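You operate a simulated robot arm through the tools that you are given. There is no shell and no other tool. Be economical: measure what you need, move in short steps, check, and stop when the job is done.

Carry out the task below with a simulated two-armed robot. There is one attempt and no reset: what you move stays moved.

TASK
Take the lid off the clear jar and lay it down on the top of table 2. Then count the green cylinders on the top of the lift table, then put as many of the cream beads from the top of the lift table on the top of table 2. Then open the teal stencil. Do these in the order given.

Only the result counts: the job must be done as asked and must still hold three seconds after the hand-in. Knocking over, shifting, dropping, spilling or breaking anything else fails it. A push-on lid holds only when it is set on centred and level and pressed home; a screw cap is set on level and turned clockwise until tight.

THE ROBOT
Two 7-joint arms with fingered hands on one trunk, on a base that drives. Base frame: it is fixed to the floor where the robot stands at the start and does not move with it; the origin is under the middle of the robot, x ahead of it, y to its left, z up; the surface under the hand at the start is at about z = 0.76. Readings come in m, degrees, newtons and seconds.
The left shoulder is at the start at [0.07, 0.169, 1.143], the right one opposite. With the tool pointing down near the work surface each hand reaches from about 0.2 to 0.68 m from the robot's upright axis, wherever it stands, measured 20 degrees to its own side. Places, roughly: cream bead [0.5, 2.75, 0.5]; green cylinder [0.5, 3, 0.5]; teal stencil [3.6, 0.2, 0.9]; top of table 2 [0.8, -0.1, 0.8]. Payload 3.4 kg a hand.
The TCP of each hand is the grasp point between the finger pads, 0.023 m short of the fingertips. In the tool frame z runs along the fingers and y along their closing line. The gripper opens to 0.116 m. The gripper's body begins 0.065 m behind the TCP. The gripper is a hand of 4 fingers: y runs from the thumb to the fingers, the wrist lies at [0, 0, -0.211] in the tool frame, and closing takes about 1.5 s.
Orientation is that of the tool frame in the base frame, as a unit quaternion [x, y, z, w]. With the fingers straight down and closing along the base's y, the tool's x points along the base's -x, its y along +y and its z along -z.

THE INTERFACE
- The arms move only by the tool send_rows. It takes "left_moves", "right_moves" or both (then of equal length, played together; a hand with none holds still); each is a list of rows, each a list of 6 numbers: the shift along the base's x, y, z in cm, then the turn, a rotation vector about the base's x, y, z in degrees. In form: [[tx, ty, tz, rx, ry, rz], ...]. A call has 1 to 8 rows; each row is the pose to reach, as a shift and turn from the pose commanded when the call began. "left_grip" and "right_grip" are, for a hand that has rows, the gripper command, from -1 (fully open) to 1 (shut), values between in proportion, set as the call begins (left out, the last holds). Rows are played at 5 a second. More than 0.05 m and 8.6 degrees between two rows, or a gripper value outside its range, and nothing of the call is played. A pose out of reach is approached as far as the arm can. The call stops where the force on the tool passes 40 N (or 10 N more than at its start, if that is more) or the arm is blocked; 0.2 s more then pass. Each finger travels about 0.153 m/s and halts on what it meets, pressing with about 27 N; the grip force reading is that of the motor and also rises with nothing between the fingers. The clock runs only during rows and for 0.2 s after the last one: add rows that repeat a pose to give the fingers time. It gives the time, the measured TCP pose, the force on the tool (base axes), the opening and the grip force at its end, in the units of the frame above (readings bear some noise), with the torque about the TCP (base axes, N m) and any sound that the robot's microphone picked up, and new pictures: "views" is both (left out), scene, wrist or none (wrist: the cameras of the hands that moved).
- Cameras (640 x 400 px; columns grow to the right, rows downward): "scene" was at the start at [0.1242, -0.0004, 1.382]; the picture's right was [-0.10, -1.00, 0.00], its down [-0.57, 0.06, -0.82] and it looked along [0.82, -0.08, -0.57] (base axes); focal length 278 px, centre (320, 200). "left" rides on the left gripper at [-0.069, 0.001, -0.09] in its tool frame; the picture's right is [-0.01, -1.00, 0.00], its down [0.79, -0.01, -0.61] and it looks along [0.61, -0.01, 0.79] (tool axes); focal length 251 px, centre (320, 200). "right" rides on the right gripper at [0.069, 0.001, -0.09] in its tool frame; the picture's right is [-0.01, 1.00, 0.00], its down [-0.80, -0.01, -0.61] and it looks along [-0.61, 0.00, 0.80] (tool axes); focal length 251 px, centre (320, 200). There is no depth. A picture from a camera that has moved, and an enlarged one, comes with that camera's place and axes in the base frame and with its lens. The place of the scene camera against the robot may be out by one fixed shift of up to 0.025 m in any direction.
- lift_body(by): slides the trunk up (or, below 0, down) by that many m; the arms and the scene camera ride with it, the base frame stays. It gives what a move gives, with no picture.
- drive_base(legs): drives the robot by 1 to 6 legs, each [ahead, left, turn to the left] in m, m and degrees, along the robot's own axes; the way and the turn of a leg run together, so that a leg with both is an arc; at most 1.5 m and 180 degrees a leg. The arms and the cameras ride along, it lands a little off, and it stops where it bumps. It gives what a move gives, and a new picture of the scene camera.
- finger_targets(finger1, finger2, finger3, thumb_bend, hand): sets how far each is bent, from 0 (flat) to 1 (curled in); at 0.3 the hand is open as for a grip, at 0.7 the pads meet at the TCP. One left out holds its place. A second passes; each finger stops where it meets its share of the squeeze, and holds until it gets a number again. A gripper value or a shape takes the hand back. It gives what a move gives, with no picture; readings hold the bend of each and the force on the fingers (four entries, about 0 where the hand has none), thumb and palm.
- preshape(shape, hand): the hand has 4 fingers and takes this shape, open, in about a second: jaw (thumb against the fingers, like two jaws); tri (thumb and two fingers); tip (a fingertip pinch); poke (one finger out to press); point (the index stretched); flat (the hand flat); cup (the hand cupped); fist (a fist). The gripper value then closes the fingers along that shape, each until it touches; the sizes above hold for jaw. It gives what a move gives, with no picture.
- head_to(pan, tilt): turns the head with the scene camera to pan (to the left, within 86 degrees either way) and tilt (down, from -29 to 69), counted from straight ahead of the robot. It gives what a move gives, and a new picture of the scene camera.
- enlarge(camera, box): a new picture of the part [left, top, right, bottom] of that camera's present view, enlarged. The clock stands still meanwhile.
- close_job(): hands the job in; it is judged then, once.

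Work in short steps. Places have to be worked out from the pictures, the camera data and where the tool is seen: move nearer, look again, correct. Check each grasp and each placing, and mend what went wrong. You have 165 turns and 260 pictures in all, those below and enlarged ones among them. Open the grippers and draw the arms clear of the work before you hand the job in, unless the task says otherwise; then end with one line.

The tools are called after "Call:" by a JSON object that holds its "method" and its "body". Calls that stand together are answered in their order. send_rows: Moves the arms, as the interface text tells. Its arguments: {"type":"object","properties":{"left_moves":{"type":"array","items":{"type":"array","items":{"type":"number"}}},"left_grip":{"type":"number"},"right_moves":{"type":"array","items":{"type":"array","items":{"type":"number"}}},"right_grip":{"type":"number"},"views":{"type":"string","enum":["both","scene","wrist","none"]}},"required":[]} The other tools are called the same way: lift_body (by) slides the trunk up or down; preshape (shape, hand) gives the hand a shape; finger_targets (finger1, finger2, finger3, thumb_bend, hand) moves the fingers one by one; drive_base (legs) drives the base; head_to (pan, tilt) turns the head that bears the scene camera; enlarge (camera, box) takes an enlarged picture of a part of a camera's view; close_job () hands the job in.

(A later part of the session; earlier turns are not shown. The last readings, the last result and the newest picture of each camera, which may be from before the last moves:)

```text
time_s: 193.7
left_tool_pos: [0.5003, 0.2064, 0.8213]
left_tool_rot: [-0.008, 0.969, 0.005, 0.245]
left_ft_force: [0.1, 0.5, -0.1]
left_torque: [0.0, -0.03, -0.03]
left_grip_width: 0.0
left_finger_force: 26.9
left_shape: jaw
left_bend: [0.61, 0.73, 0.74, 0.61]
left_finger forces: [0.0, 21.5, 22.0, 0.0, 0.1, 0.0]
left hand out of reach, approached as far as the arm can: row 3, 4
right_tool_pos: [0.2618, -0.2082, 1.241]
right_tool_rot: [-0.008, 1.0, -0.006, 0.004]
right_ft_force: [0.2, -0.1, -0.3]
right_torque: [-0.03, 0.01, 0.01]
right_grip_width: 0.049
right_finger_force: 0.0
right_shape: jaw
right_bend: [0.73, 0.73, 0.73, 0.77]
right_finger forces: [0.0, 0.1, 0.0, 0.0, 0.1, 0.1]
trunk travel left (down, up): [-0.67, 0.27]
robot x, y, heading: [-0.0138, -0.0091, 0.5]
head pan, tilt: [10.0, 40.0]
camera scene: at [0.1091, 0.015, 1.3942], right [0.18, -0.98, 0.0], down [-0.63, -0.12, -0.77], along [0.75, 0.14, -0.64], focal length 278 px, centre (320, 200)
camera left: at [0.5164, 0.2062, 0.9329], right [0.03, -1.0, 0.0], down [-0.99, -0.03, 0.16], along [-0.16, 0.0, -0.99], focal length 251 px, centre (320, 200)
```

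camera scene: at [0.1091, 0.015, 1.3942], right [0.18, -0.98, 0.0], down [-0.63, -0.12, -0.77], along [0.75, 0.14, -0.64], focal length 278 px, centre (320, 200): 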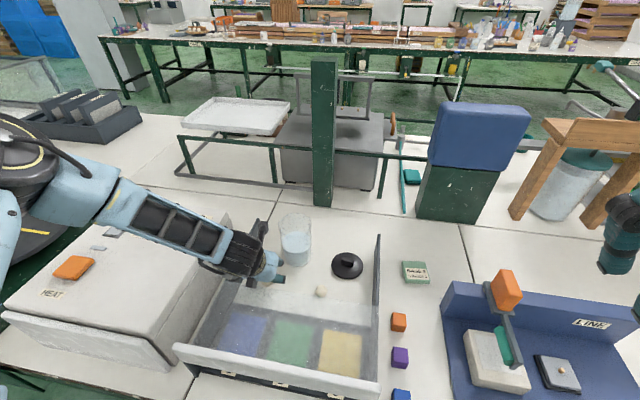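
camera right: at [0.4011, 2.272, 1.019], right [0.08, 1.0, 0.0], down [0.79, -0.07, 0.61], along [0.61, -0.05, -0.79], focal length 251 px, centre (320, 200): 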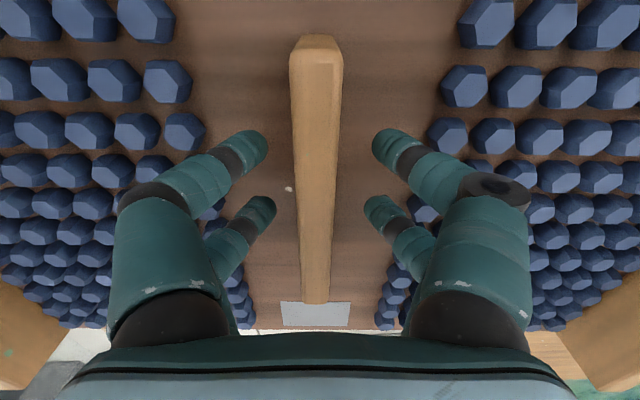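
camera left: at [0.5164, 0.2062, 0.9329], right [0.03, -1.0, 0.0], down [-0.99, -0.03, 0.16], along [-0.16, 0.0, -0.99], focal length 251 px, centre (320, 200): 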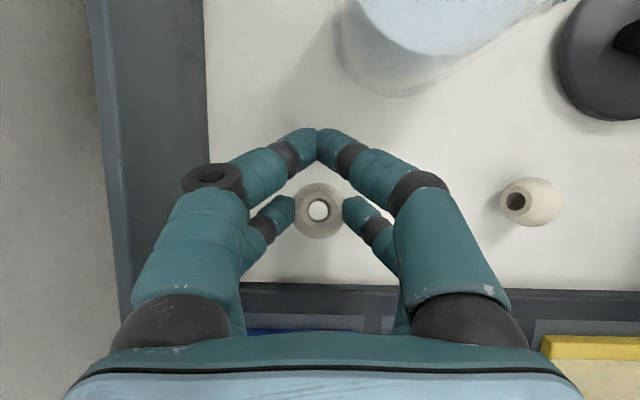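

The reach limit and the cover leave little room at this tilt. I rise 1.5 cm, stand the hand up a further 10°, and shift 1 cm ahead.

Call:
{"method": "send_rows", "body": {"left_moves": [[0, 0, 1.5, 0, 0, 0], [0.5, -0.3, 1.5, 0, 5, 0], [1.0, -0.6, 1.5, 0, 10, 0], [1.2, -0.6, 0.5, 0, 12, 0]], "views": "both"}}

```text
time_s: 194.7
left_tool_pos: [0.5062, 0.205, 0.8345]
left_tool_rot: [-0.007, 0.99, 0.004, 0.143]
left_ft_force: [-0.6, 0.9, 0.0]
left_torque: [-0.02, -0.01, -0.01]
left_grip_width: 0.0002
left_finger_force: 27.6
left_shape: jaw
left_bend: [0.61, 0.73, 0.74, 0.61]
left_finger forces: [0.1, 21.5, 21.9, 0.0, 0.0, 0.1]
left hand out of reach, approached as far as the arm can: row 4
right_tool_pos: [0.2605, -0.2075, 1.2413]
right_tool_rot: [-0.009, 1.0, -0.006, 0.004]
right_ft_force: [-0.6, -0.9, -0.3]
right_torque: [-0.03, -0.01, 0.03]
right_grip_width: 0.0491
right_finger_force: 0.0
right_shape: jaw
right_bend: [0.73, 0.73, 0.73, 0.77]
right_finger forces: [0.0, 0.0, 0.0, 0.1, 0.1, 0.0]
trunk travel left (down, up): [-0.67, 0.27]
robot x, y, heading: [-0.0083, -0.0067, 0.3]
head pan, tilt: [10.0, 40.0]
camera scene: at [0.1086, 0.0151, 1.3943], right [0.18, -0.98, 0.0], down [-0.63, -0.12, -0.77], along [0.75, 0.14, -0.64], focal length 278 px, centre (320, 200)
camera left: at [0.5453, 0.206, 0.9412], right [0.02, -1.0, 0.0], down [-0.93, -0.02, 0.36], along [-0.36, -0.01, -0.93], focal length 251 px, centre (320, 200)
```

scene: 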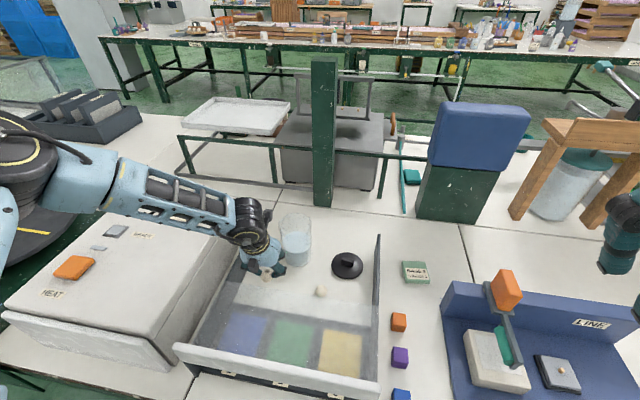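
left: 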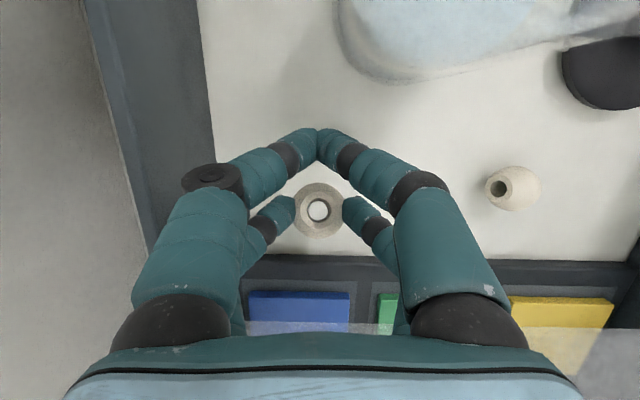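

Good clearance now. The arm can't go lower by itself, so I lower the trunk 2.5 cm and watch for contact.

Call:
{"method": "lift_body", "body": {"by": -0.025}}

Call:
{"method": "enlarge", "body": {"camera": "scene", "box": [0, 100, 320, 300]}}

```text
time_s: 195.4
left_tool_pos: [0.5053, 0.2055, 0.8108]
left_tool_rot: [-0.007, 0.99, 0.004, 0.144]
left_ft_force: [-0.3, -0.1, 0.0]
left_torque: [-0.05, 0.0, 0.01]
left_grip_width: 0.0001
left_finger_force: 26.9
left_shape: jaw
left_bend: [0.61, 0.73, 0.74, 0.61]
left_finger forces: [0.1, 21.5, 21.8, 0.1, 0.0, 0.1]
right_tool_pos: [0.2608, -0.2067, 1.2149]
right_tool_rot: [-0.008, 1.0, -0.005, 0.004]
right_ft_force: [0.7, 0.4, -0.2]
right_torque: [-0.02, 0.03, -0.01]
right_grip_width: 0.0485
right_finger_force: 0.1
right_shape: jaw
right_bend: [0.73, 0.73, 0.73, 0.77]
right_finger forces: [0.1, 0.1, 0.0, 0.1, 0.0, 0.0]
trunk travel left (down, up): [-0.645, 0.295]
robot x, y, heading: [-0.0121, -0.0059, 0.4]
head pan, tilt: [10.0, 40.0]
```

```text
2.00 times, centred on (160, 200) of scene
camera zoom: at [0.1088, 0.0149, 1.3692], right [0.18, -0.98, 0.0], down [-0.63, -0.12, -0.77], along [0.75, 0.14, -0.64], focal length 555 px, centre (640, 200)
```

zoom: 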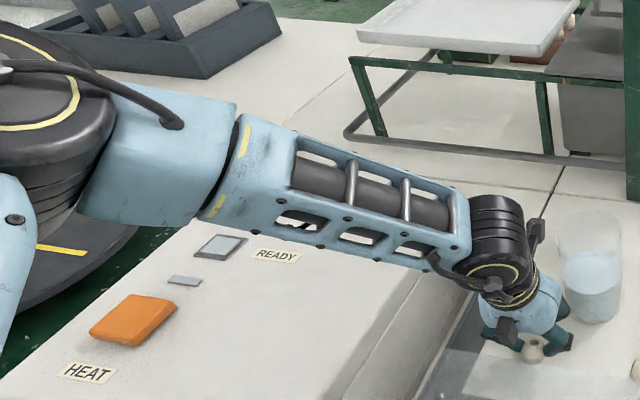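

The forearm is still above the box with no contact signs. I lower 1.2 cm more.

Call:
{"method": "lift_body", "body": {"by": -0.012}}

Call:
{"method": "enlarge", "body": {"camera": "left", "box": [160, 100, 480, 300]}}

```text
time_s: 196.0
left_tool_pos: [0.5053, 0.2034, 0.7996]
left_tool_rot: [-0.008, 0.989, 0.004, 0.144]
left_ft_force: [0.1, 0.8, 8.5]
left_torque: [0.03, 0.1, -0.01]
left_grip_width: 0.0
left_finger_force: 26.6
left_shape: jaw
left_bend: [0.61, 0.74, 0.74, 0.61]
left_finger forces: [0.0, 26.7, 26.0, 0.1, 0.0, 0.0]
right_tool_pos: [0.2596, -0.2071, 1.2036]
right_tool_rot: [-0.008, 1.0, -0.006, 0.004]
right_ft_force: [-1.2, -0.4, -0.2]
right_torque: [-0.03, 0.0, -0.01]
right_grip_width: 0.0489
right_finger_force: 0.0
right_shape: jaw
right_bend: [0.73, 0.73, 0.73, 0.77]
right_finger forces: [0.1, 0.0, 0.0, 0.0, 0.1, 0.0]
trunk travel left (down, up): [-0.633, 0.307]
robot x, y, heading: [-0.014, -0.0095, 0.6]
head pan, tilt: [10.0, 40.0]
```

```text
2.00 times, centred on (320, 200) of left
camera zoom: at [0.5445, 0.2057, 0.9052], right [0.02, -1.0, 0.0], down [-0.93, -0.02, 0.35], along [-0.35, -0.01, -0.94], focal length 503 px, centre (320, 200)
```

zoom: 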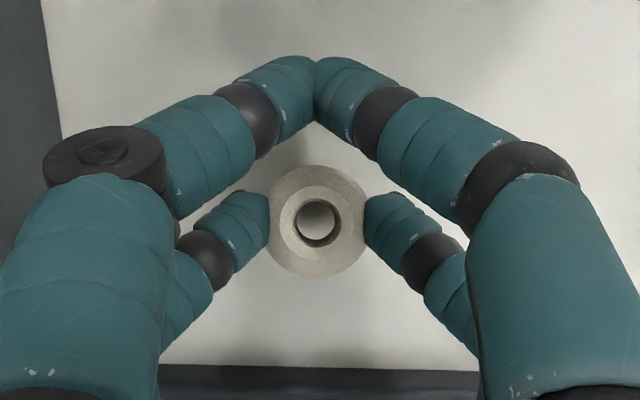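

Contact at 8.5 N. I unload slightly, open, wait, and rise straight up.

Call:
{"method": "send_rows", "body": {"left_moves": [[0, 0, 0.1, 0, 0, 0], [0, 0, 0.1, 0, 0, 0]], "views": "none"}}

Call:
{"method": "send_rows", "body": {"left_moves": [[0, 0, 0, 0, 0, 0], [0, 0, 0, 0, 0, 0], [0, 0, 0, 0, 0, 0], [0, 0, 0, 0, 0, 0], [0, 0, 1, 0, 0, 0], [0, 0, 3, 0, 0, 0], [0, 0, 6, 0, 0, 0], [0, 0, 10, 0, 0, 0]], "left_grip": 0.15, "views": "both"}}

```text
time_s: 196.6
left_tool_pos: [0.506, 0.2048, 0.7998]
left_tool_rot: [-0.008, 0.99, 0.005, 0.144]
left_ft_force: [0.0, 1.2, 5.6]
left_torque: [0.02, 0.06, -0.01]
left_grip_width: 0.0002
left_finger_force: 26.9
left_shape: jaw
left_bend: [0.61, 0.74, 0.74, 0.61]
left_finger forces: [0.0, 25.9, 25.2, 0.0, 0.0, 0.1]
right_tool_pos: [0.2612, -0.2072, 1.2039]
right_tool_rot: [-0.008, 1.0, -0.005, 0.003]
right_ft_force: [0.1, 0.0, 0.1]
right_torque: [0.01, 0.02, -0.04]
right_grip_width: 0.0488
right_finger_force: 0.1
right_shape: jaw
right_bend: [0.73, 0.73, 0.73, 0.77]
right_finger forces: [0.0, 0.0, 0.0, 0.0, 0.0, 0.0]
trunk travel left (down, up): [-0.633, 0.307]
robot x, y, heading: [-0.01, -0.0098, 0.3]
head pan, tilt: [10.0, 40.0]
```

```text
time_s: 198.4
left_tool_pos: [0.5075, 0.2059, 0.9027]
left_tool_rot: [-0.008, 0.99, 0.004, 0.144]
left_ft_force: [0.5, 0.2, -0.5]
left_torque: [0.0, 0.01, 0.0]
left_grip_width: 0.0488
left_finger_force: 0.1
left_shape: jaw
left_bend: [0.73, 0.73, 0.73, 0.77]
left_finger forces: [0.1, 0.0, 0.0, 0.1, 0.0, 0.0]
right_tool_pos: [0.2606, -0.208, 1.2046]
right_tool_rot: [-0.007, 1.0, -0.006, 0.004]
right_ft_force: [-0.5, 0.2, 0.9]
right_torque: [0.03, -0.02, 0.0]
right_grip_width: 0.049
right_finger_force: 0.0
right_shape: jaw
right_bend: [0.73, 0.73, 0.73, 0.77]
right_finger forces: [0.0, 0.0, 0.0, 0.1, 0.0, 0.1]
trunk travel left (down, up): [-0.633, 0.307]
robot x, y, heading: [-0.0103, -0.0071, 0.3]
head pan, tilt: [10.0, 40.0]
camera scene: at [0.1078, 0.0145, 1.3573], right [0.18, -0.98, 0.0], down [-0.63, -0.12, -0.77], along [0.75, 0.14, -0.64], focal length 278 px, centre (320, 200)
camera left: at [0.5452, 0.2065, 1.0072], right [0.02, -1.0, 0.0], down [-0.93, -0.02, 0.36], along [-0.36, 0.0, -0.93], focal length 251 px, centre (320, 200)
```

scene: 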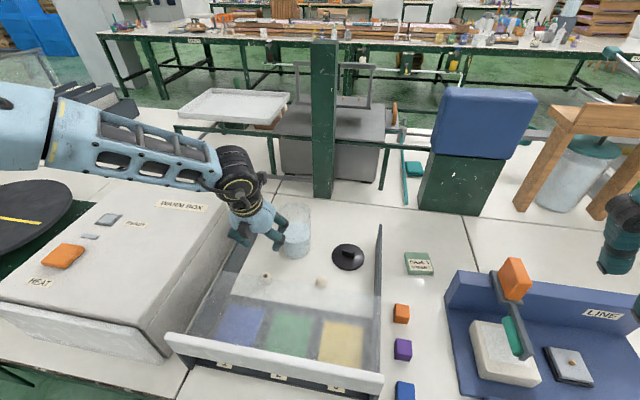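
left: 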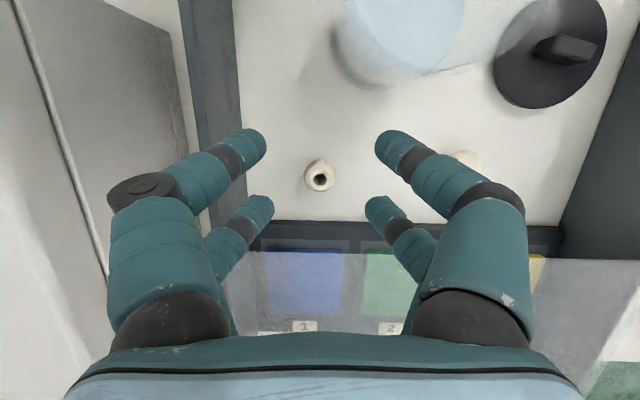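

Both beads stand on table 2. Next is the teal stencil near [3.6, 0.2, 0.9]. I retract, back off, and look for a way around.

Call:
{"method": "send_rows", "body": {"left_moves": [[0, 0, 4, 0, 0, 0], [-1, 0, 8, 0, 0, 0], [-3, 0, 12, 0, 0, 0], [-6, 0, 16, 0, 0, 0], [-9, 0, 20, 0, 0, 0], [-12, 0, 24, 0, 0, 0], [-14, 0, 27, 0, 0, 0]], "left_grip": -1, "views": "none"}}

Call:
{"method": "drive_base", "body": {"legs": [[-0.35, 0, 0]]}}

Call:
{"method": "head_to", "body": {"pan": -40, "tilt": 15}}

Call:
{"method": "head_to", "body": {"pan": -85, "tilt": 20}}

```text
time_s: 200.0
left_tool_pos: [0.3658, 0.2071, 1.1679]
left_tool_rot: [-0.007, 0.99, 0.005, 0.144]
left_ft_force: [0.0, -0.3, 0.4]
left_torque: [0.05, 0.0, -0.01]
left_grip_width: 0.116
left_finger_force: 0.0
left_shape: jaw
left_bend: [0.3, 0.3, 0.3, 0.3]
left_finger forces: [0.0, 0.1, 0.0, 0.0, 0.0, 0.0]
right_tool_pos: [0.2608, -0.2078, 1.2034]
right_tool_rot: [-0.008, 1.0, -0.006, 0.004]
right_ft_force: [0.4, 0.1, 0.6]
right_torque: [0.02, -0.02, 0.02]
right_grip_width: 0.0489
right_finger_force: 0.0
right_shape: jaw
right_bend: [0.73, 0.73, 0.73, 0.77]
right_finger forces: [0.1, 0.0, 0.0, 0.0, 0.1, 0.0]
trunk travel left (down, up): [-0.633, 0.307]
robot x, y, heading: [-0.0076, -0.0098, 0.4]
head pan, tilt: [10.0, 40.0]
```

```text
time_s: 202.3
left_tool_pos: [0.0102, 0.2062, 1.1669]
left_tool_rot: [-0.011, 0.99, 0.004, 0.143]
left_ft_force: [0.0, 0.6, -0.2]
left_torque: [0.01, 0.04, 0.0]
left_grip_width: 0.116
left_finger_force: 0.2
left_shape: jaw
left_bend: [0.3, 0.3, 0.3, 0.3]
left_finger forces: [0.0, 0.0, 0.1, 0.1, 0.1, 0.1]
right_tool_pos: [-0.0923, -0.21, 1.2044]
right_tool_rot: [-0.012, 1.0, -0.007, 0.003]
right_ft_force: [0.5, -0.2, 0.3]
right_torque: [0.0, -0.02, 0.02]
right_grip_width: 0.049
right_finger_force: 0.0
right_shape: jaw
right_bend: [0.73, 0.73, 0.73, 0.77]
right_finger forces: [0.0, 0.0, 0.1, 0.1, 0.0, 0.0]
trunk travel left (down, up): [-0.633, 0.307]
robot x, y, heading: [-0.3669, -0.011, 0.8]
head pan, tilt: [10.0, 40.0]
camera scene: at [-0.2465, 0.0119, 1.3572], right [0.19, -0.98, 0.0], down [-0.63, -0.12, -0.77], along [0.75, 0.15, -0.64], focal length 278 px, centre (320, 200)
```

scene: 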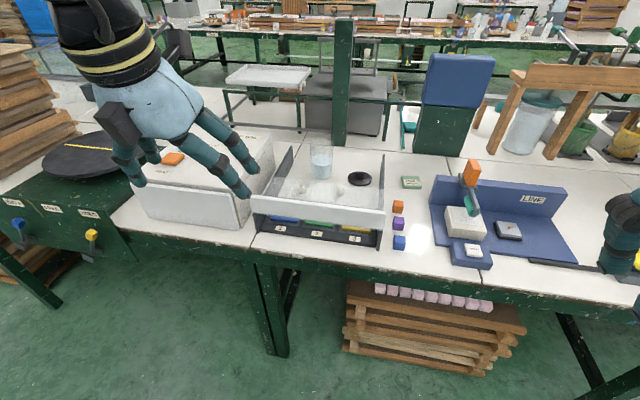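

```text
time_s: 203.5
left_tool_pos: [0.009, 0.206, 1.1676]
left_tool_rot: [-0.012, 0.99, 0.005, 0.144]
left_ft_force: [-0.1, -0.2, 0.2]
left_torque: [0.02, 0.02, 0.02]
left_grip_width: 0.1161
left_finger_force: 0.0
left_shape: jaw
left_bend: [0.3, 0.3, 0.3, 0.3]
left_finger forces: [0.0, 0.0, 0.0, 0.1, 0.0, 0.1]
right_tool_pos: [-0.0925, -0.2101, 1.2028]
right_tool_rot: [-0.013, 1.0, -0.006, 0.003]
right_ft_force: [-0.8, -0.6, -0.7]
right_torque: [-0.05, -0.01, -0.03]
right_grip_width: 0.0491
right_finger_force: 0.1
right_shape: jaw
right_bend: [0.73, 0.73, 0.73, 0.77]
right_finger forces: [0.0, 0.1, 0.0, 0.0, 0.1, 0.0]
trunk travel left (down, up): [-0.633, 0.307]
robot x, y, heading: [-0.3677, -0.0111, 0.7]
head pan, tilt: [-40.0, 15.0]
camera scene: at [-0.2582, -0.063, 1.3968], right [-0.63, -0.78, 0.0], down [-0.2, 0.16, -0.97], along [0.75, -0.61, -0.26], focal length 278 px, centre (320, 200)
```

scene: 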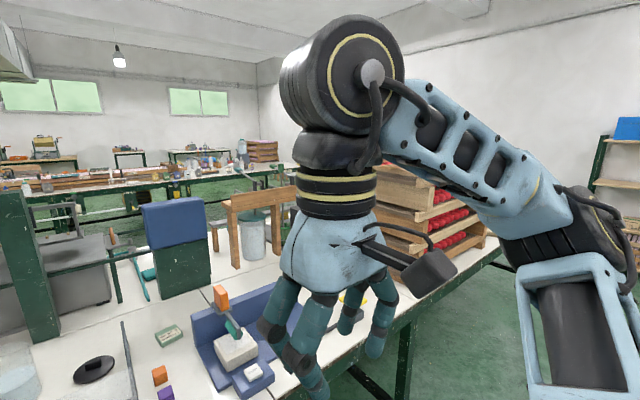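

```text
time_s: 204.6
left_tool_pos: [0.0086, 0.2049, 1.1678]
left_tool_rot: [-0.012, 0.99, 0.005, 0.143]
left_ft_force: [-0.3, -0.2, -0.2]
left_torque: [0.0, -0.01, -0.01]
left_grip_width: 0.116
left_finger_force: 0.1
left_shape: jaw
left_bend: [0.3, 0.3, 0.3, 0.3]
left_finger forces: [0.0, 0.0, 0.0, 0.1, 0.0, 0.0]
right_tool_pos: [-0.093, -0.2094, 1.2037]
right_tool_rot: [-0.013, 1.0, -0.006, 0.004]
right_ft_force: [-0.5, -0.2, 0.5]
right_torque: [0.0, 0.01, 0.0]
right_grip_width: 0.0488
right_finger_force: 0.1
right_shape: jaw
right_bend: [0.73, 0.73, 0.73, 0.77]
right_finger forces: [0.0, 0.0, 0.1, 0.0, 0.0, 0.0]
trunk travel left (down, up): [-0.633, 0.307]
robot x, y, heading: [-0.3665, -0.0155, 1.0]
head pan, tilt: [-85.0, 20.0]
camera scene: at [-0.3209, -0.0968, 1.3887], right [-0.99, -0.1, 0.0], down [-0.04, 0.34, -0.94], along [0.1, -0.93, -0.34], focal length 278 px, centre (320, 200)
```

scene: 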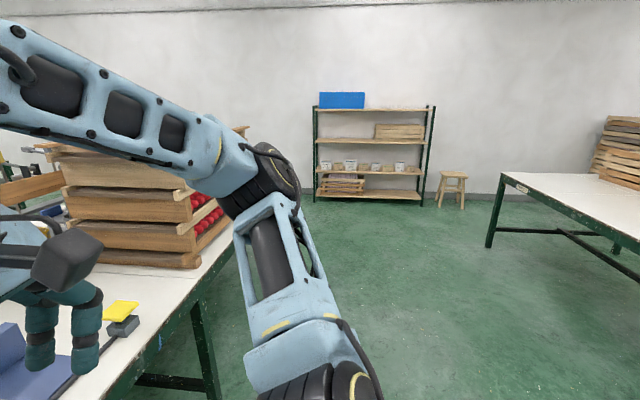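

Table 2 ends near y≈-1.3 on the right, with free floor beyond. I strafe right past its end, then look ahead.

Call:
{"method": "drive_base", "body": {"legs": [[0, -1.0, 0], [0, -1.0, 0]]}}

Call:
{"method": "head_to", "body": {"pan": 0, "tilt": 20}}

```text
time_s: 214.8
left_tool_pos: [-0.0054, -1.8556, 1.1662]
left_tool_rot: [0.022, 0.989, 0.0, 0.143]
left_ft_force: [-0.1, 0.6, 1.2]
left_torque: [0.0, 0.01, -0.03]
left_grip_width: 0.1157
left_finger_force: 0.0
left_shape: jaw
left_bend: [0.3, 0.3, 0.3, 0.3]
left_finger forces: [0.1, 0.0, 0.0, 0.0, 0.1, 0.0]
right_tool_pos: [-0.1346, -2.2625, 1.203]
right_tool_rot: [0.022, 1.0, -0.007, 0.003]
right_ft_force: [-0.6, -1.1, -0.4]
right_torque: [0.0, 0.0, -0.04]
right_grip_width: 0.0488
right_finger_force: 0.1
right_shape: jaw
right_bend: [0.73, 0.73, 0.73, 0.77]
right_finger forces: [0.1, 0.1, 0.0, 0.0, 0.1, 0.0]
trunk travel left (down, up): [-0.633, 0.307]
robot x, y, heading: [-0.397, -2.0472, -2.5]
head pan, tilt: [-85.0, 20.0]
camera scene: at [-0.3551, -2.1349, 1.3887], right [-1.0, -0.04, 0.0], down [-0.01, 0.34, -0.94], along [0.03, -0.94, -0.34], focal length 278 px, centre (320, 200)
```

scene: 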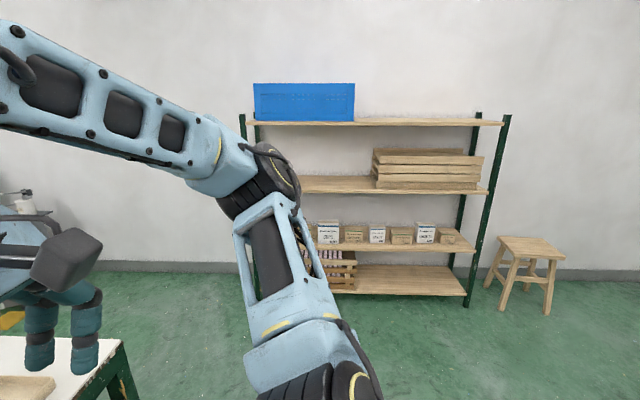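

```text
time_s: 216.3
left_tool_pos: [-0.0035, -1.8549, 1.1667]
left_tool_rot: [0.022, 0.989, 0.0, 0.144]
left_ft_force: [-1.5, -1.1, 0.1]
left_torque: [0.02, 0.0, 0.02]
left_grip_width: 0.1158
left_finger_force: 0.0
left_shape: jaw
left_bend: [0.3, 0.3, 0.3, 0.3]
left_finger forces: [0.0, 0.0, 0.0, 0.0, 0.0, 0.0]
right_tool_pos: [-0.1355, -2.2625, 1.2038]
right_tool_rot: [0.022, 1.0, -0.006, 0.003]
right_ft_force: [-0.4, 0.0, -0.2]
right_torque: [0.01, 0.0, 0.01]
right_grip_width: 0.0489
right_finger_force: 0.0
right_shape: jaw
right_bend: [0.73, 0.73, 0.73, 0.77]
right_finger forces: [0.0, 0.1, 0.1, 0.0, 0.0, 0.1]
trunk travel left (down, up): [-0.633, 0.307]
robot x, y, heading: [-0.3954, -2.0445, -3.0]
head pan, tilt: [0.0, 20.0]
camera scene: at [-0.2653, -2.0471, 1.3887], right [-0.05, -1.0, 0.0], down [-0.34, 0.02, -0.94], along [0.94, -0.05, -0.34], focal length 278 px, centre (320, 200)
```

scene: 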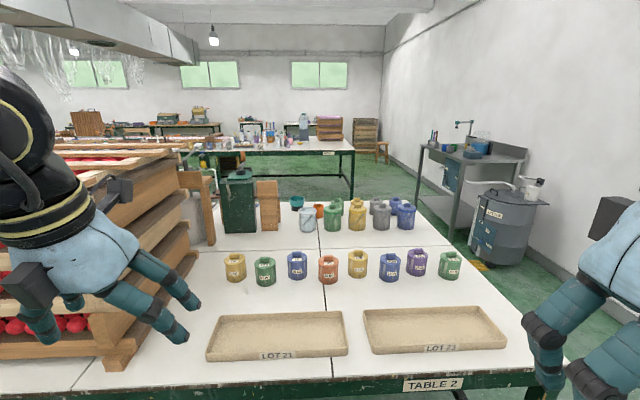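

Table 2 runs to y≈-2.65, with a passage about 0.85 m wide before the drum; the arms can pass above everything if the trunk is raised. I raise the trunk, straighten the heading, and strafe to y≈-3.07.

Call:
{"method": "lift_body", "body": {"by": 0.25}}

Call:
{"method": "drive_base", "body": {"legs": [[0, 0, 3], [0, -1.02, 0]]}}

```text
time_s: 218.9
left_tool_pos: [-0.0037, -1.8546, 1.417]
left_tool_rot: [0.022, 0.989, -0.001, 0.143]
left_ft_force: [0.5, 0.4, -0.1]
left_torque: [-0.04, 0.0, 0.0]
left_grip_width: 0.1158
left_finger_force: 0.1
left_shape: jaw
left_bend: [0.3, 0.3, 0.3, 0.3]
left_finger forces: [0.1, 0.0, 0.0, 0.1, 0.0, 0.0]
right_tool_pos: [-0.1349, -2.2627, 1.4543]
right_tool_rot: [0.022, 1.0, -0.007, 0.003]
right_ft_force: [-0.4, 0.1, -0.2]
right_torque: [0.0, -0.01, -0.01]
right_grip_width: 0.049
right_finger_force: 0.1
right_shape: jaw
right_bend: [0.73, 0.73, 0.73, 0.77]
right_finger forces: [0.0, 0.0, 0.0, 0.1, 0.0, 0.0]
trunk travel left (down, up): [-0.883, 0.057]
robot x, y, heading: [-0.3987, -2.0489, -3.1]
head pan, tilt: [0.0, 20.0]
```

```text
time_s: 224.6
left_tool_pos: [-0.0163, -2.8571, 1.417]
left_tool_rot: [-0.002, 0.99, 0.002, 0.144]
left_ft_force: [0.1, -0.2, 0.2]
left_torque: [0.01, 0.0, 0.0]
left_grip_width: 0.1159
left_finger_force: 0.0
left_shape: jaw
left_bend: [0.3, 0.3, 0.3, 0.3]
left_finger forces: [0.1, 0.0, 0.0, 0.1, 0.1, 0.1]
right_tool_pos: [-0.1265, -3.2703, 1.4544]
right_tool_rot: [-0.003, 1.0, -0.007, 0.003]
right_ft_force: [0.1, 0.0, 0.0]
right_torque: [0.0, 0.02, -0.02]
right_grip_width: 0.0489
right_finger_force: 0.2
right_shape: jaw
right_bend: [0.73, 0.73, 0.73, 0.77]
right_finger forces: [0.0, 0.0, 0.0, 0.0, 0.1, 0.0]
trunk travel left (down, up): [-0.883, 0.057]
robot x, y, heading: [-0.3955, -3.0719, -0.2]
head pan, tilt: [0.0, 20.0]
camera scene: at [-0.2667, -3.0607, 1.6387], right [0.0, -1.0, 0.0], down [-0.34, 0.0, -0.94], along [0.94, 0.0, -0.34], focal length 278 px, centre (320, 200)
```

scene: 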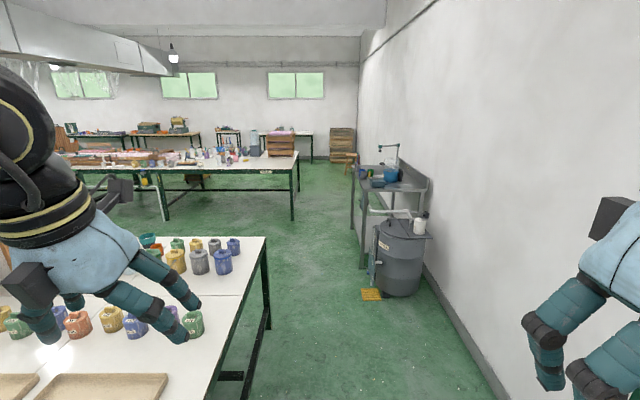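

The passage is clear, centred near y -3.1. I drive ahead to x≈2.3 between table 2 and the far bench.

Call:
{"method": "drive_base", "body": {"legs": [[1.4, 0, 0], [1.3, 0, 0]]}}

Call:
{"method": "head_to", "body": {"pan": 50, "tilt": 25}}

```text
time_s: 237.7
left_tool_pos: [2.6873, -2.8871, 1.4181]
left_tool_rot: [0.016, 0.99, 0.001, 0.143]
left_ft_force: [0.1, -0.8, 0.2]
left_torque: [0.03, -0.02, 0.02]
left_grip_width: 0.1161
left_finger_force: 0.1
left_shape: jaw
left_bend: [0.3, 0.3, 0.3, 0.3]
left_finger forces: [0.0, 0.1, 0.0, 0.0, 0.0, 0.0]
right_tool_pos: [2.5601, -3.2958, 1.4539]
right_tool_rot: [0.017, 1.0, -0.006, 0.004]
right_ft_force: [0.1, -0.3, 0.8]
right_torque: [-0.01, -0.04, 0.01]
right_grip_width: 0.0489
right_finger_force: 0.1
right_shape: jaw
right_bend: [0.73, 0.73, 0.73, 0.77]
right_finger forces: [0.1, 0.1, 0.1, 0.0, 0.0, 0.0]
trunk travel left (down, up): [-0.883, 0.057]
robot x, y, heading: [2.2975, -3.0846, -2.4]
head pan, tilt: [0.0, 20.0]
camera scene: at [2.4273, -3.082, 1.6388], right [-0.04, -1.0, 0.0], down [-0.34, 0.01, -0.94], along [0.94, -0.04, -0.34], focal length 278 px, centre (320, 200)
```

scene: 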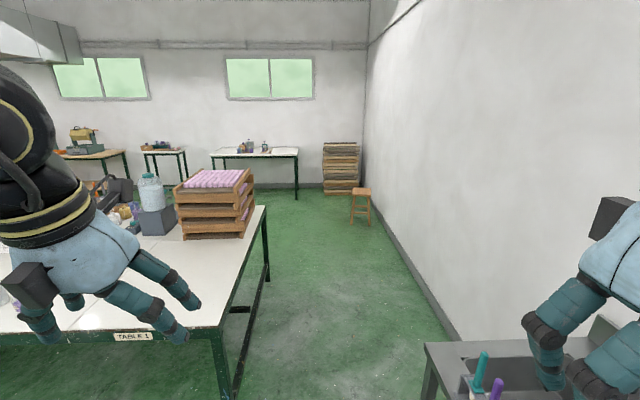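

```text
time_s: 238.9
left_tool_pos: [2.6873, -2.8873, 1.4173]
left_tool_rot: [0.017, 0.99, 0.001, 0.143]
left_ft_force: [0.7, -0.6, 0.4]
left_torque: [0.0, 0.0, -0.01]
left_grip_width: 0.1159
left_finger_force: 0.1
left_shape: jaw
left_bend: [0.3, 0.3, 0.3, 0.3]
left_finger forces: [0.0, 0.0, 0.0, 0.0, 0.0, 0.0]
right_tool_pos: [2.5611, -3.2966, 1.4539]
right_tool_rot: [0.018, 1.0, -0.006, 0.004]
right_ft_force: [0.4, 0.7, -0.1]
right_torque: [-0.01, -0.02, -0.01]
right_grip_width: 0.0488
right_finger_force: 0.0
right_shape: jaw
right_bend: [0.73, 0.73, 0.73, 0.77]
right_finger forces: [0.0, 0.0, 0.0, 0.0, 0.0, 0.0]
trunk travel left (down, up): [-0.883, 0.057]
robot x, y, heading: [2.3011, -3.0834, -2.6]
head pan, tilt: [50.0, 25.0]
camera scene: at [2.3973, -3.0102, 1.6306], right [0.74, -0.67, 0.0], down [-0.29, -0.31, -0.91], along [0.61, 0.67, -0.42], focal length 278 px, centre (320, 200)
```

scene: 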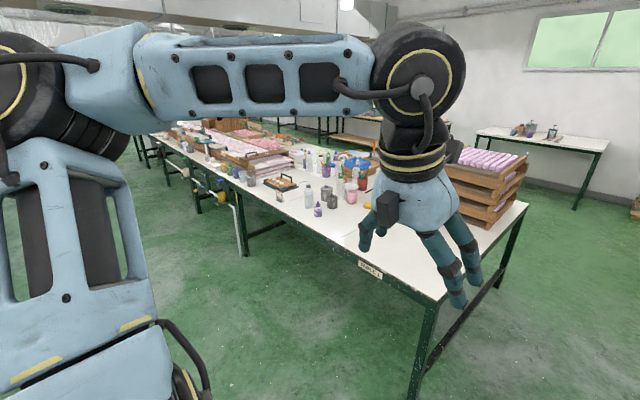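

The aisle along Table 1 is free. I straighten and strafe left toward y≈0.

Call:
{"method": "drive_base", "body": {"legs": [[0, 0, 2.5], [0, 1.5, 0], [0, 1.4, 0]]}}

Call:
{"method": "head_to", "body": {"pan": 10, "tilt": 35}}

```text
time_s: 253.3
left_tool_pos: [2.7133, 0.0187, 1.4164]
left_tool_rot: [0.006, 0.99, 0.003, 0.144]
left_ft_force: [0.3, 0.1, -0.2]
left_torque: [0.01, 0.0, -0.01]
left_grip_width: 0.116
left_finger_force: 0.1
left_shape: jaw
left_bend: [0.3, 0.3, 0.3, 0.3]
left_finger forces: [0.0, 0.0, 0.1, 0.0, 0.0, 0.0]
right_tool_pos: [2.5951, -0.3928, 1.4543]
right_tool_rot: [0.007, 1.0, -0.006, 0.004]
right_ft_force: [-0.9, 0.2, -0.8]
right_torque: [-0.01, -0.01, -0.01]
right_grip_width: 0.0488
right_finger_force: 0.0
right_shape: jaw
right_bend: [0.73, 0.73, 0.73, 0.77]
right_finger forces: [0.0, 0.0, 0.1, 0.0, 0.0, 0.1]
trunk travel left (down, up): [-0.883, 0.057]
robot x, y, heading: [2.3304, -0.1856, -1.3]
head pan, tilt: [50.0, 25.0]
camera scene: at [2.4263, -0.1104, 1.6306], right [0.75, -0.66, 0.0], down [-0.28, -0.32, -0.91], along [0.6, 0.68, -0.42], focal length 278 px, centre (320, 200)
```

scene: 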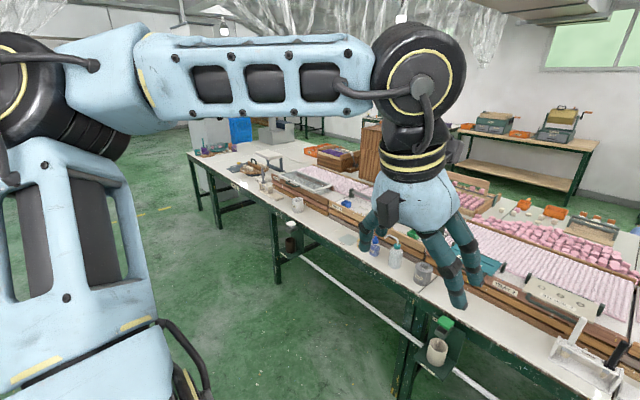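

```text
time_s: 254.4
left_tool_pos: [2.7139, 0.0188, 1.4177]
left_tool_rot: [0.007, 0.99, 0.002, 0.144]
left_ft_force: [0.5, 0.1, 0.1]
left_torque: [0.0, 0.03, 0.0]
left_grip_width: 0.1155
left_finger_force: 0.2
left_shape: jaw
left_bend: [0.3, 0.3, 0.3, 0.3]
left_finger forces: [0.0, 0.1, 0.0, 0.0, 0.0, 0.0]
right_tool_pos: [2.5955, -0.3916, 1.4531]
right_tool_rot: [0.006, 1.0, -0.006, 0.004]
right_ft_force: [-0.6, 0.4, 0.9]
right_torque: [0.01, -0.01, -0.03]
right_grip_width: 0.0486
right_finger_force: 0.1
right_shape: jaw
right_bend: [0.73, 0.73, 0.73, 0.77]
right_finger forces: [0.0, 0.0, 0.1, 0.0, 0.1, 0.1]
trunk travel left (down, up): [-0.883, 0.057]
robot x, y, heading: [2.3292, -0.1837, -1.3]
head pan, tilt: [10.0, 35.0]
camera scene: at [2.4526, -0.165, 1.6148], right [0.15, -0.99, 0.0], down [-0.57, -0.09, -0.82], along [0.81, 0.13, -0.57], focal length 278 px, centre (320, 200)
```

scene: 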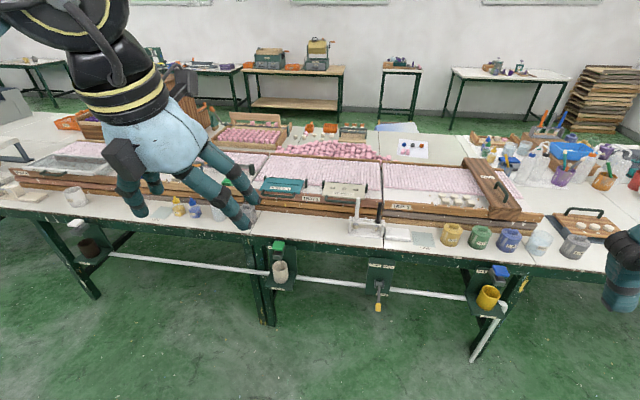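

The teal item lies at about pixel (284, 186), on a tray of pink pieces. I enlarge it.

Call:
{"method": "enlarge", "body": {"camera": "scene", "box": [220, 140, 400, 250]}}

```text
3.56 times, centred on (310, 195) of scene
camera zoom: at [2.4526, -0.165, 1.6148], right [0.15, -0.99, 0.0], down [-0.57, -0.09, -0.82], along [0.81, 0.13, -0.57], focal length 988 px, centre (356, 218)
```

zoom: 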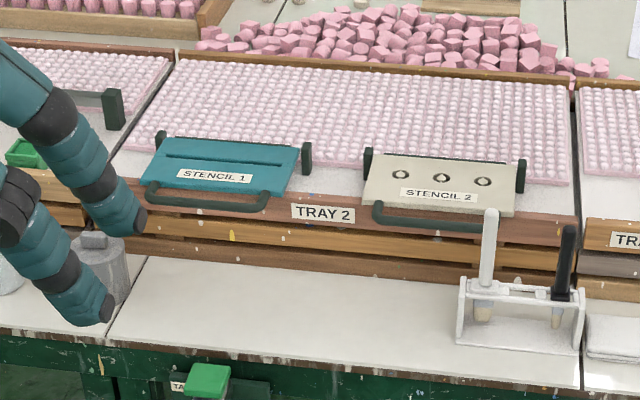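

The teal plate is "STENCIL 1", hinged at its back edge near x≈3.61 with a U-handle at the front near [3.49, 0.20, 0.89]. I drive closer, stopping before the bench.

Call:
{"method": "drive_base", "body": {"legs": [[0, 0, 1.3], [0, 0.18, 0], [0.45, 0, 0]]}}

Call:
{"method": "head_to", "body": {"pan": 10, "tilt": 50}}

```text
time_s: 258.6
left_tool_pos: [3.1581, 0.2054, 1.4189]
left_tool_rot: [-0.004, 0.99, 0.004, 0.144]
left_ft_force: [-0.3, 0.5, 0.0]
left_torque: [-0.01, -0.01, -0.01]
left_grip_width: 0.116
left_finger_force: 0.0
left_shape: jaw
left_bend: [0.3, 0.3, 0.3, 0.3]
left_finger forces: [0.0, 0.1, 0.0, 0.0, 0.0, 0.1]
right_tool_pos: [3.0479, -0.2082, 1.4549]
right_tool_rot: [-0.004, 1.0, -0.006, 0.004]
right_ft_force: [0.6, 0.8, 0.3]
right_torque: [-0.01, -0.01, 0.0]
right_grip_width: 0.0484
right_finger_force: 0.1
right_shape: jaw
right_bend: [0.73, 0.73, 0.73, 0.77]
right_finger forces: [0.0, 0.0, 0.0, 0.0, 0.0, 0.0]
trunk travel left (down, up): [-0.883, 0.057]
robot x, y, heading: [2.7779, -0.0081, -0.1]
head pan, tilt: [10.0, 35.0]
camera scene: at [2.9011, 0.0169, 1.6151], right [0.17, -0.98, 0.0], down [-0.56, -0.1, -0.82], along [0.81, 0.14, -0.57], focal length 278 px, centre (320, 200)
```

scene: 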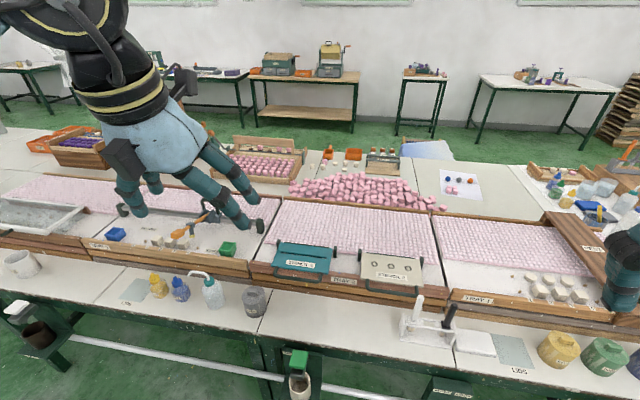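

```text
time_s: 259.3
left_tool_pos: [3.1613, 0.2055, 1.4174]
left_tool_rot: [-0.004, 0.99, 0.004, 0.143]
left_ft_force: [0.7, 0.2, -0.3]
left_torque: [-0.01, 0.0, 0.01]
left_grip_width: 0.1162
left_finger_force: 0.0
left_shape: jaw
left_bend: [0.3, 0.3, 0.3, 0.3]
left_finger forces: [0.0, 0.0, 0.1, 0.0, 0.0, 0.1]
right_tool_pos: [3.0512, -0.2084, 1.4531]
right_tool_rot: [-0.003, 1.0, -0.006, 0.003]
right_ft_force: [0.6, 0.0, 0.6]
right_torque: [0.02, 0.02, -0.01]
right_grip_width: 0.0487
right_finger_force: 0.0
right_shape: jaw
right_bend: [0.73, 0.73, 0.73, 0.77]
right_finger forces: [0.1, 0.0, 0.0, 0.1, 0.0, 0.0]
trunk travel left (down, up): [-0.883, 0.057]
robot x, y, heading: [2.7819, -0.0056, -0.3]
head pan, tilt: [10.0, 50.0]
camera scene: at [2.893, 0.0149, 1.5931], right [0.17, -0.98, 0.0], down [-0.75, -0.13, -0.64], along [0.63, 0.11, -0.77], focal length 278 px, centre (320, 200)
```

scene: 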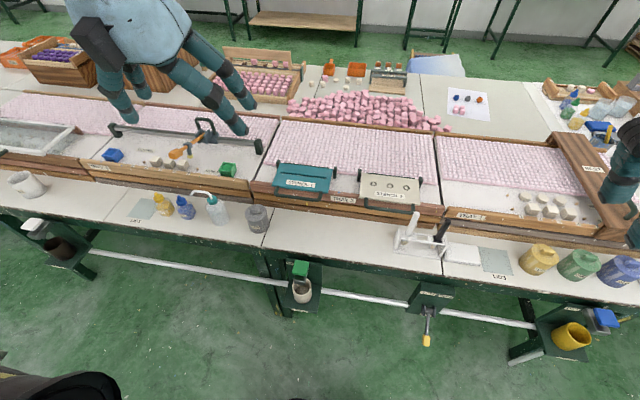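

Handle triangulated at about [3.453, 0.186, 0.913]. I drive 0.2 m closer and lower the trunk 0.2 m.

Call:
{"method": "drive_base", "body": {"legs": [[0.2, 0, 0]]}}

Call:
{"method": "lift_body", "body": {"by": -0.2}}

Call:
{"method": "send_rows", "body": {"left_moves": [[0, 0, 0, 0, 8, 0], [0, 0, 0, 0, 16, 0]], "views": "both"}}

```text
time_s: 260.9
left_tool_pos: [3.3558, 0.2052, 1.4182]
left_tool_rot: [-0.002, 0.989, 0.004, 0.145]
left_ft_force: [-0.5, -0.7, 0.3]
left_torque: [0.01, -0.05, 0.01]
left_grip_width: 0.1158
left_finger_force: 0.0
left_shape: jaw
left_bend: [0.3, 0.3, 0.3, 0.3]
left_finger forces: [0.0, 0.0, 0.0, 0.0, 0.1, 0.0]
right_tool_pos: [3.2442, -0.208, 1.4549]
right_tool_rot: [-0.003, 1.0, -0.005, 0.006]
right_ft_force: [-0.8, 0.2, -0.1]
right_torque: [0.0, -0.04, 0.01]
right_grip_width: 0.0491
right_finger_force: 0.1
right_shape: jaw
right_bend: [0.73, 0.73, 0.73, 0.77]
right_finger forces: [0.0, 0.0, 0.1, 0.0, 0.0, 0.1]
trunk travel left (down, up): [-0.883, 0.057]
robot x, y, heading: [2.9823, -0.0083, -0.0]
head pan, tilt: [10.0, 50.0]
camera scene: at [3.0862, 0.0142, 1.5936], right [0.17, -0.99, 0.0], down [-0.75, -0.13, -0.65], along [0.64, 0.11, -0.76], focal length 278 px, centre (320, 200)
```

scene: 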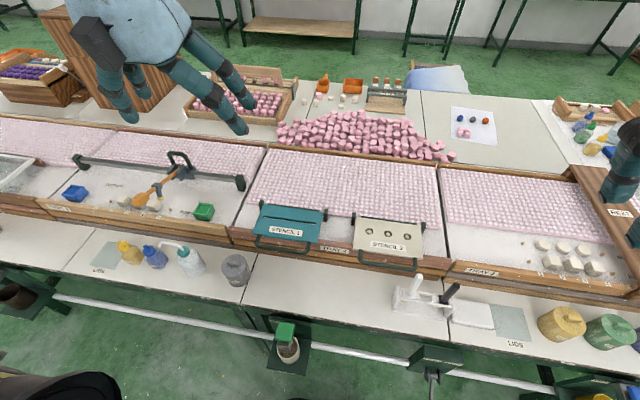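

```text
time_s: 263.1
left_tool_pos: [3.3612, 0.204, 1.2173]
left_tool_rot: [-0.002, 0.99, 0.004, 0.144]
left_ft_force: [-0.4, 0.9, -0.1]
left_torque: [0.0, 0.01, 0.05]
left_grip_width: 0.1157
left_finger_force: 0.0
left_shape: jaw
left_bend: [0.3, 0.3, 0.3, 0.3]
left_finger forces: [0.1, 0.0, 0.0, 0.0, 0.0, 0.0]
right_tool_pos: [3.2504, -0.2097, 1.2537]
right_tool_rot: [-0.003, 1.0, -0.006, 0.003]
right_ft_force: [-0.5, -0.5, 0.1]
right_torque: [-0.01, 0.0, 0.04]
right_grip_width: 0.0491
right_finger_force: 0.1
right_shape: jaw
right_bend: [0.73, 0.73, 0.73, 0.77]
right_finger forces: [0.0, 0.0, 0.1, 0.1, 0.0, 0.0]
trunk travel left (down, up): [-0.683, 0.257]
robot x, y, heading: [2.9805, -0.0077, -0.4]
head pan, tilt: [10.0, 50.0]
```

```text
time_s: 263.7
left_tool_pos: [3.3615, 0.2051, 1.2171]
left_tool_rot: [-0.002, 1.0, 0.005, 0.003]
left_ft_force: [-0.2, -0.1, 0.3]
left_torque: [0.02, -0.01, 0.01]
left_grip_width: 0.1156
left_finger_force: 0.1
left_shape: jaw
left_bend: [0.3, 0.3, 0.3, 0.3]
left_finger forces: [0.1, 0.0, 0.0, 0.0, 0.1, 0.0]
right_tool_pos: [3.2514, -0.2098, 1.2541]
right_tool_rot: [-0.003, 1.0, -0.007, 0.003]
right_ft_force: [-0.1, -0.2, -0.4]
right_torque: [-0.02, 0.0, 0.01]
right_grip_width: 0.0489
right_finger_force: 0.0
right_shape: jaw
right_bend: [0.73, 0.73, 0.73, 0.77]
right_finger forces: [0.0, 0.1, 0.0, 0.0, 0.1, 0.0]
trunk travel left (down, up): [-0.683, 0.257]
robot x, y, heading: [2.9825, -0.0078, -0.3]
head pan, tilt: [10.0, 50.0]
camera scene: at [3.0934, 0.0135, 1.3929], right [0.17, -0.99, 0.0], down [-0.76, -0.13, -0.64], along [0.63, 0.11, -0.77], focal length 278 px, centre (320, 200)
camera left: at [3.4281, 0.2053, 1.3079], right [0.01, -1.0, -0.01], down [-0.8, -0.01, 0.6], along [-0.6, 0.0, -0.8], focal length 251 px, centre (320, 200)
```

scene: 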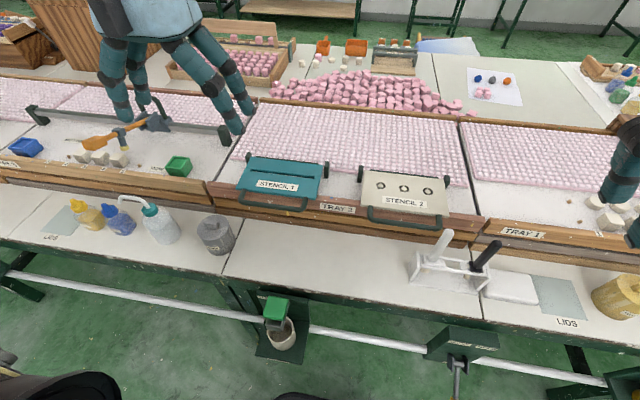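
left: 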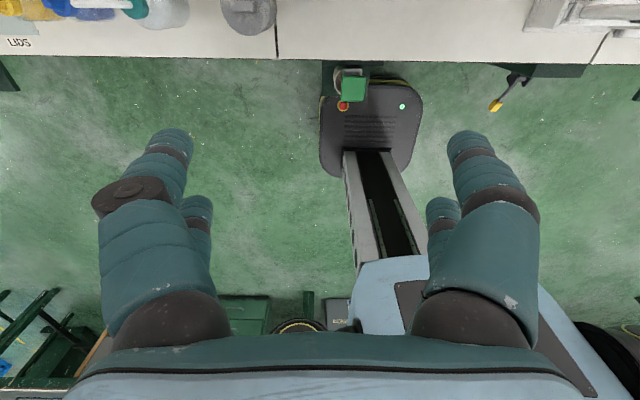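

Handle confirmed at about [3.457, 0.186, 0.913] with the hinge near x 3.573. I turn the left hand -90° so it closes along x, and move above the handle.

Call:
{"method": "send_rows", "body": {"left_moves": [[1, 0, 0, 0, 0, -8], [2, 0, 0, 0, 0, -16], [3, 0, 0, 0, 0, -24], [4, -0.5, -1, 0, 0, -32], [5, -1, -2, 0, 0, -40], [6, -1.5, -4, 0, 0, -48], [7, -2, -6, 0, 0, -56], [8, -2, -8, 0, 0, -64]], "left_grip": -0.4, "views": "none"}}

Call:
{"method": "send_rows", "body": {"left_moves": [[0.5, 0, -1, 0, 0, -8], [1, 0, -3, 0, 0, -16], [1.5, 0, -5, 0, 0, -24], [1.5, 0, -6, 0, 0, -26]], "views": "both"}}

```text
time_s: 265.5
left_tool_pos: [3.4388, 0.1839, 1.1359]
left_tool_rot: [0.53, 0.848, 0.001, 0.005]
left_ft_force: [1.1, -0.4, 1.1]
left_torque: [0.0, 0.0, 0.01]
left_grip_width: 0.0818
left_finger_force: 0.0
left_shape: jaw
left_bend: [0.66, 0.66, 0.66, 0.66]
left_finger forces: [0.0, 0.0, 0.0, 0.0, 0.1, 0.1]
right_tool_pos: [3.2503, -0.2088, 1.2538]
right_tool_rot: [-0.002, 1.0, -0.006, 0.004]
right_ft_force: [-0.3, -0.6, 0.3]
right_torque: [0.03, 0.0, -0.02]
right_grip_width: 0.0488
right_finger_force: 0.0
right_shape: jaw
right_bend: [0.73, 0.73, 0.73, 0.77]
right_finger forces: [0.0, 0.0, 0.0, 0.0, 0.0, 0.0]
trunk travel left (down, up): [-0.683, 0.257]
robot x, y, heading: [2.9797, -0.0097, 0.1]
head pan, tilt: [10.0, 50.0]
```

```text
time_s: 266.5
left_tool_pos: [3.4557, 0.1846, 1.0765]
left_tool_rot: [0.707, 0.708, -0.001, 0.005]
left_ft_force: [1.2, 0.0, 0.6]
left_torque: [0.0, 0.0, 0.03]
left_grip_width: 0.0818
left_finger_force: 0.1
left_shape: jaw
left_bend: [0.66, 0.66, 0.66, 0.66]
left_finger forces: [0.0, 0.0, 0.0, 0.1, 0.1, 0.1]
right_tool_pos: [3.2495, -0.2094, 1.2539]
right_tool_rot: [-0.003, 1.0, -0.006, 0.003]
right_ft_force: [-0.3, -0.6, -1.2]
right_torque: [-0.07, -0.04, -0.04]
right_grip_width: 0.049
right_finger_force: 0.0
right_shape: jaw
right_bend: [0.73, 0.73, 0.73, 0.77]
right_finger forces: [0.0, 0.0, 0.0, 0.0, 0.0, 0.1]
trunk travel left (down, up): [-0.683, 0.257]
robot x, y, heading: [2.9794, -0.0045, -0.1]
head pan, tilt: [10.0, 50.0]
camera scene: at [3.092, 0.0141, 1.3931], right [0.17, -0.99, 0.0], down [-0.76, -0.13, -0.64], along [0.63, 0.11, -0.77], focal length 278 px, centre (320, 200)
camera left: at [3.4554, 0.1169, 1.1671], right [-1.0, -0.01, -0.01], down [-0.01, 0.8, 0.6], along [0.0, 0.6, -0.8], focal length 251 px, centre (320, 200)
```

scene: 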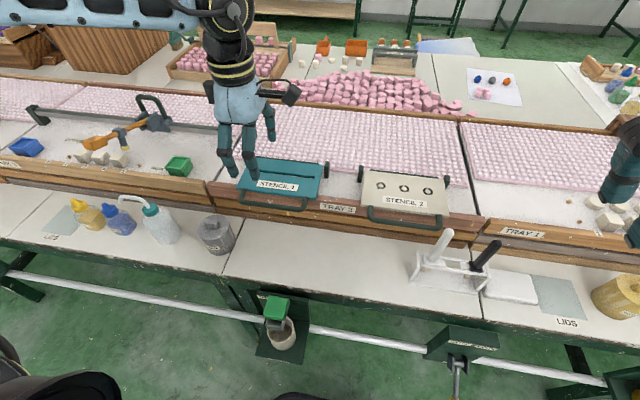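
left: 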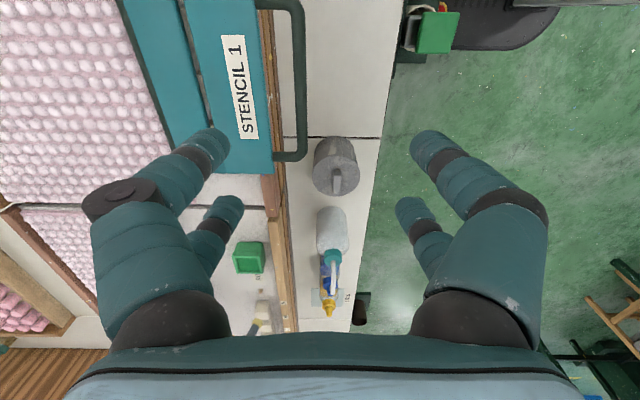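

From the wrist view, the handle bar runs along y (0.11 to 0.245) at x≈3.477, just in front of the tray rim. I lower to get a second view for its height.

Call:
{"method": "send_rows", "body": {"left_moves": [[1, 0, -2, 0, 0, 0], [2, 0, -5, 0, 0, 0], [2, 0, -8, 0, 0, 0]], "views": "wrist"}}

Call:
{"method": "enlarge", "body": {"camera": "scene", "box": [200, 120, 360, 220]}}

```text
time_s: 267.3
left_tool_pos: [3.4756, 0.1863, 0.996]
left_tool_rot: [0.706, 0.708, 0.0, 0.006]
left_ft_force: [0.0, -0.3, 0.0]
left_torque: [0.03, -0.02, 0.01]
left_grip_width: 0.0815
left_finger_force: 0.1
left_shape: jaw
left_bend: [0.66, 0.66, 0.66, 0.66]
left_finger forces: [0.1, 0.1, 0.1, 0.0, 0.1, 0.1]
right_tool_pos: [3.2507, -0.2078, 1.2542]
right_tool_rot: [-0.003, 1.0, -0.006, 0.004]
right_ft_force: [0.6, 0.4, 0.7]
right_torque: [0.01, -0.02, -0.02]
right_grip_width: 0.0486
right_finger_force: 0.1
right_shape: jaw
right_bend: [0.73, 0.73, 0.73, 0.77]
right_finger forces: [0.0, 0.1, 0.1, 0.0, 0.0, 0.0]
trunk travel left (down, up): [-0.683, 0.257]
robot x, y, heading: [2.9815, -0.0066, -0.3]
head pan, tilt: [10.0, 50.0]
camera left: at [3.4751, 0.1184, 1.0877], right [-1.0, -0.01, -0.01], down [-0.01, 0.8, 0.6], along [0.0, 0.6, -0.8], focal length 251 px, centre (320, 200)
```

left: 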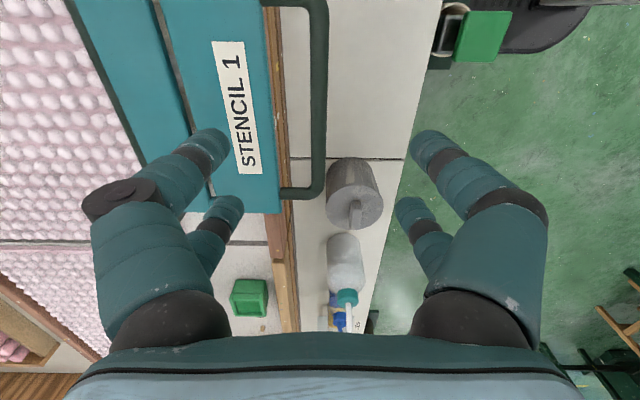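

```text
4.00 times, centred on (280, 170) of scene
camera zoom: at [3.0924, 0.0144, 1.3931], right [0.17, -0.99, 0.0], down [-0.76, -0.13, -0.64], along [0.63, 0.11, -0.77], focal length 1111 px, centre (480, 320)
```

zoom: 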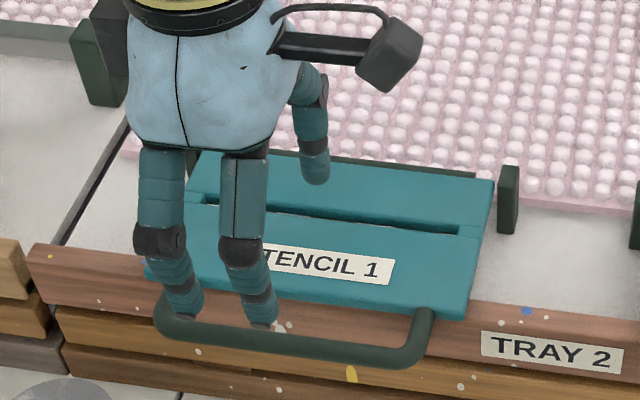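

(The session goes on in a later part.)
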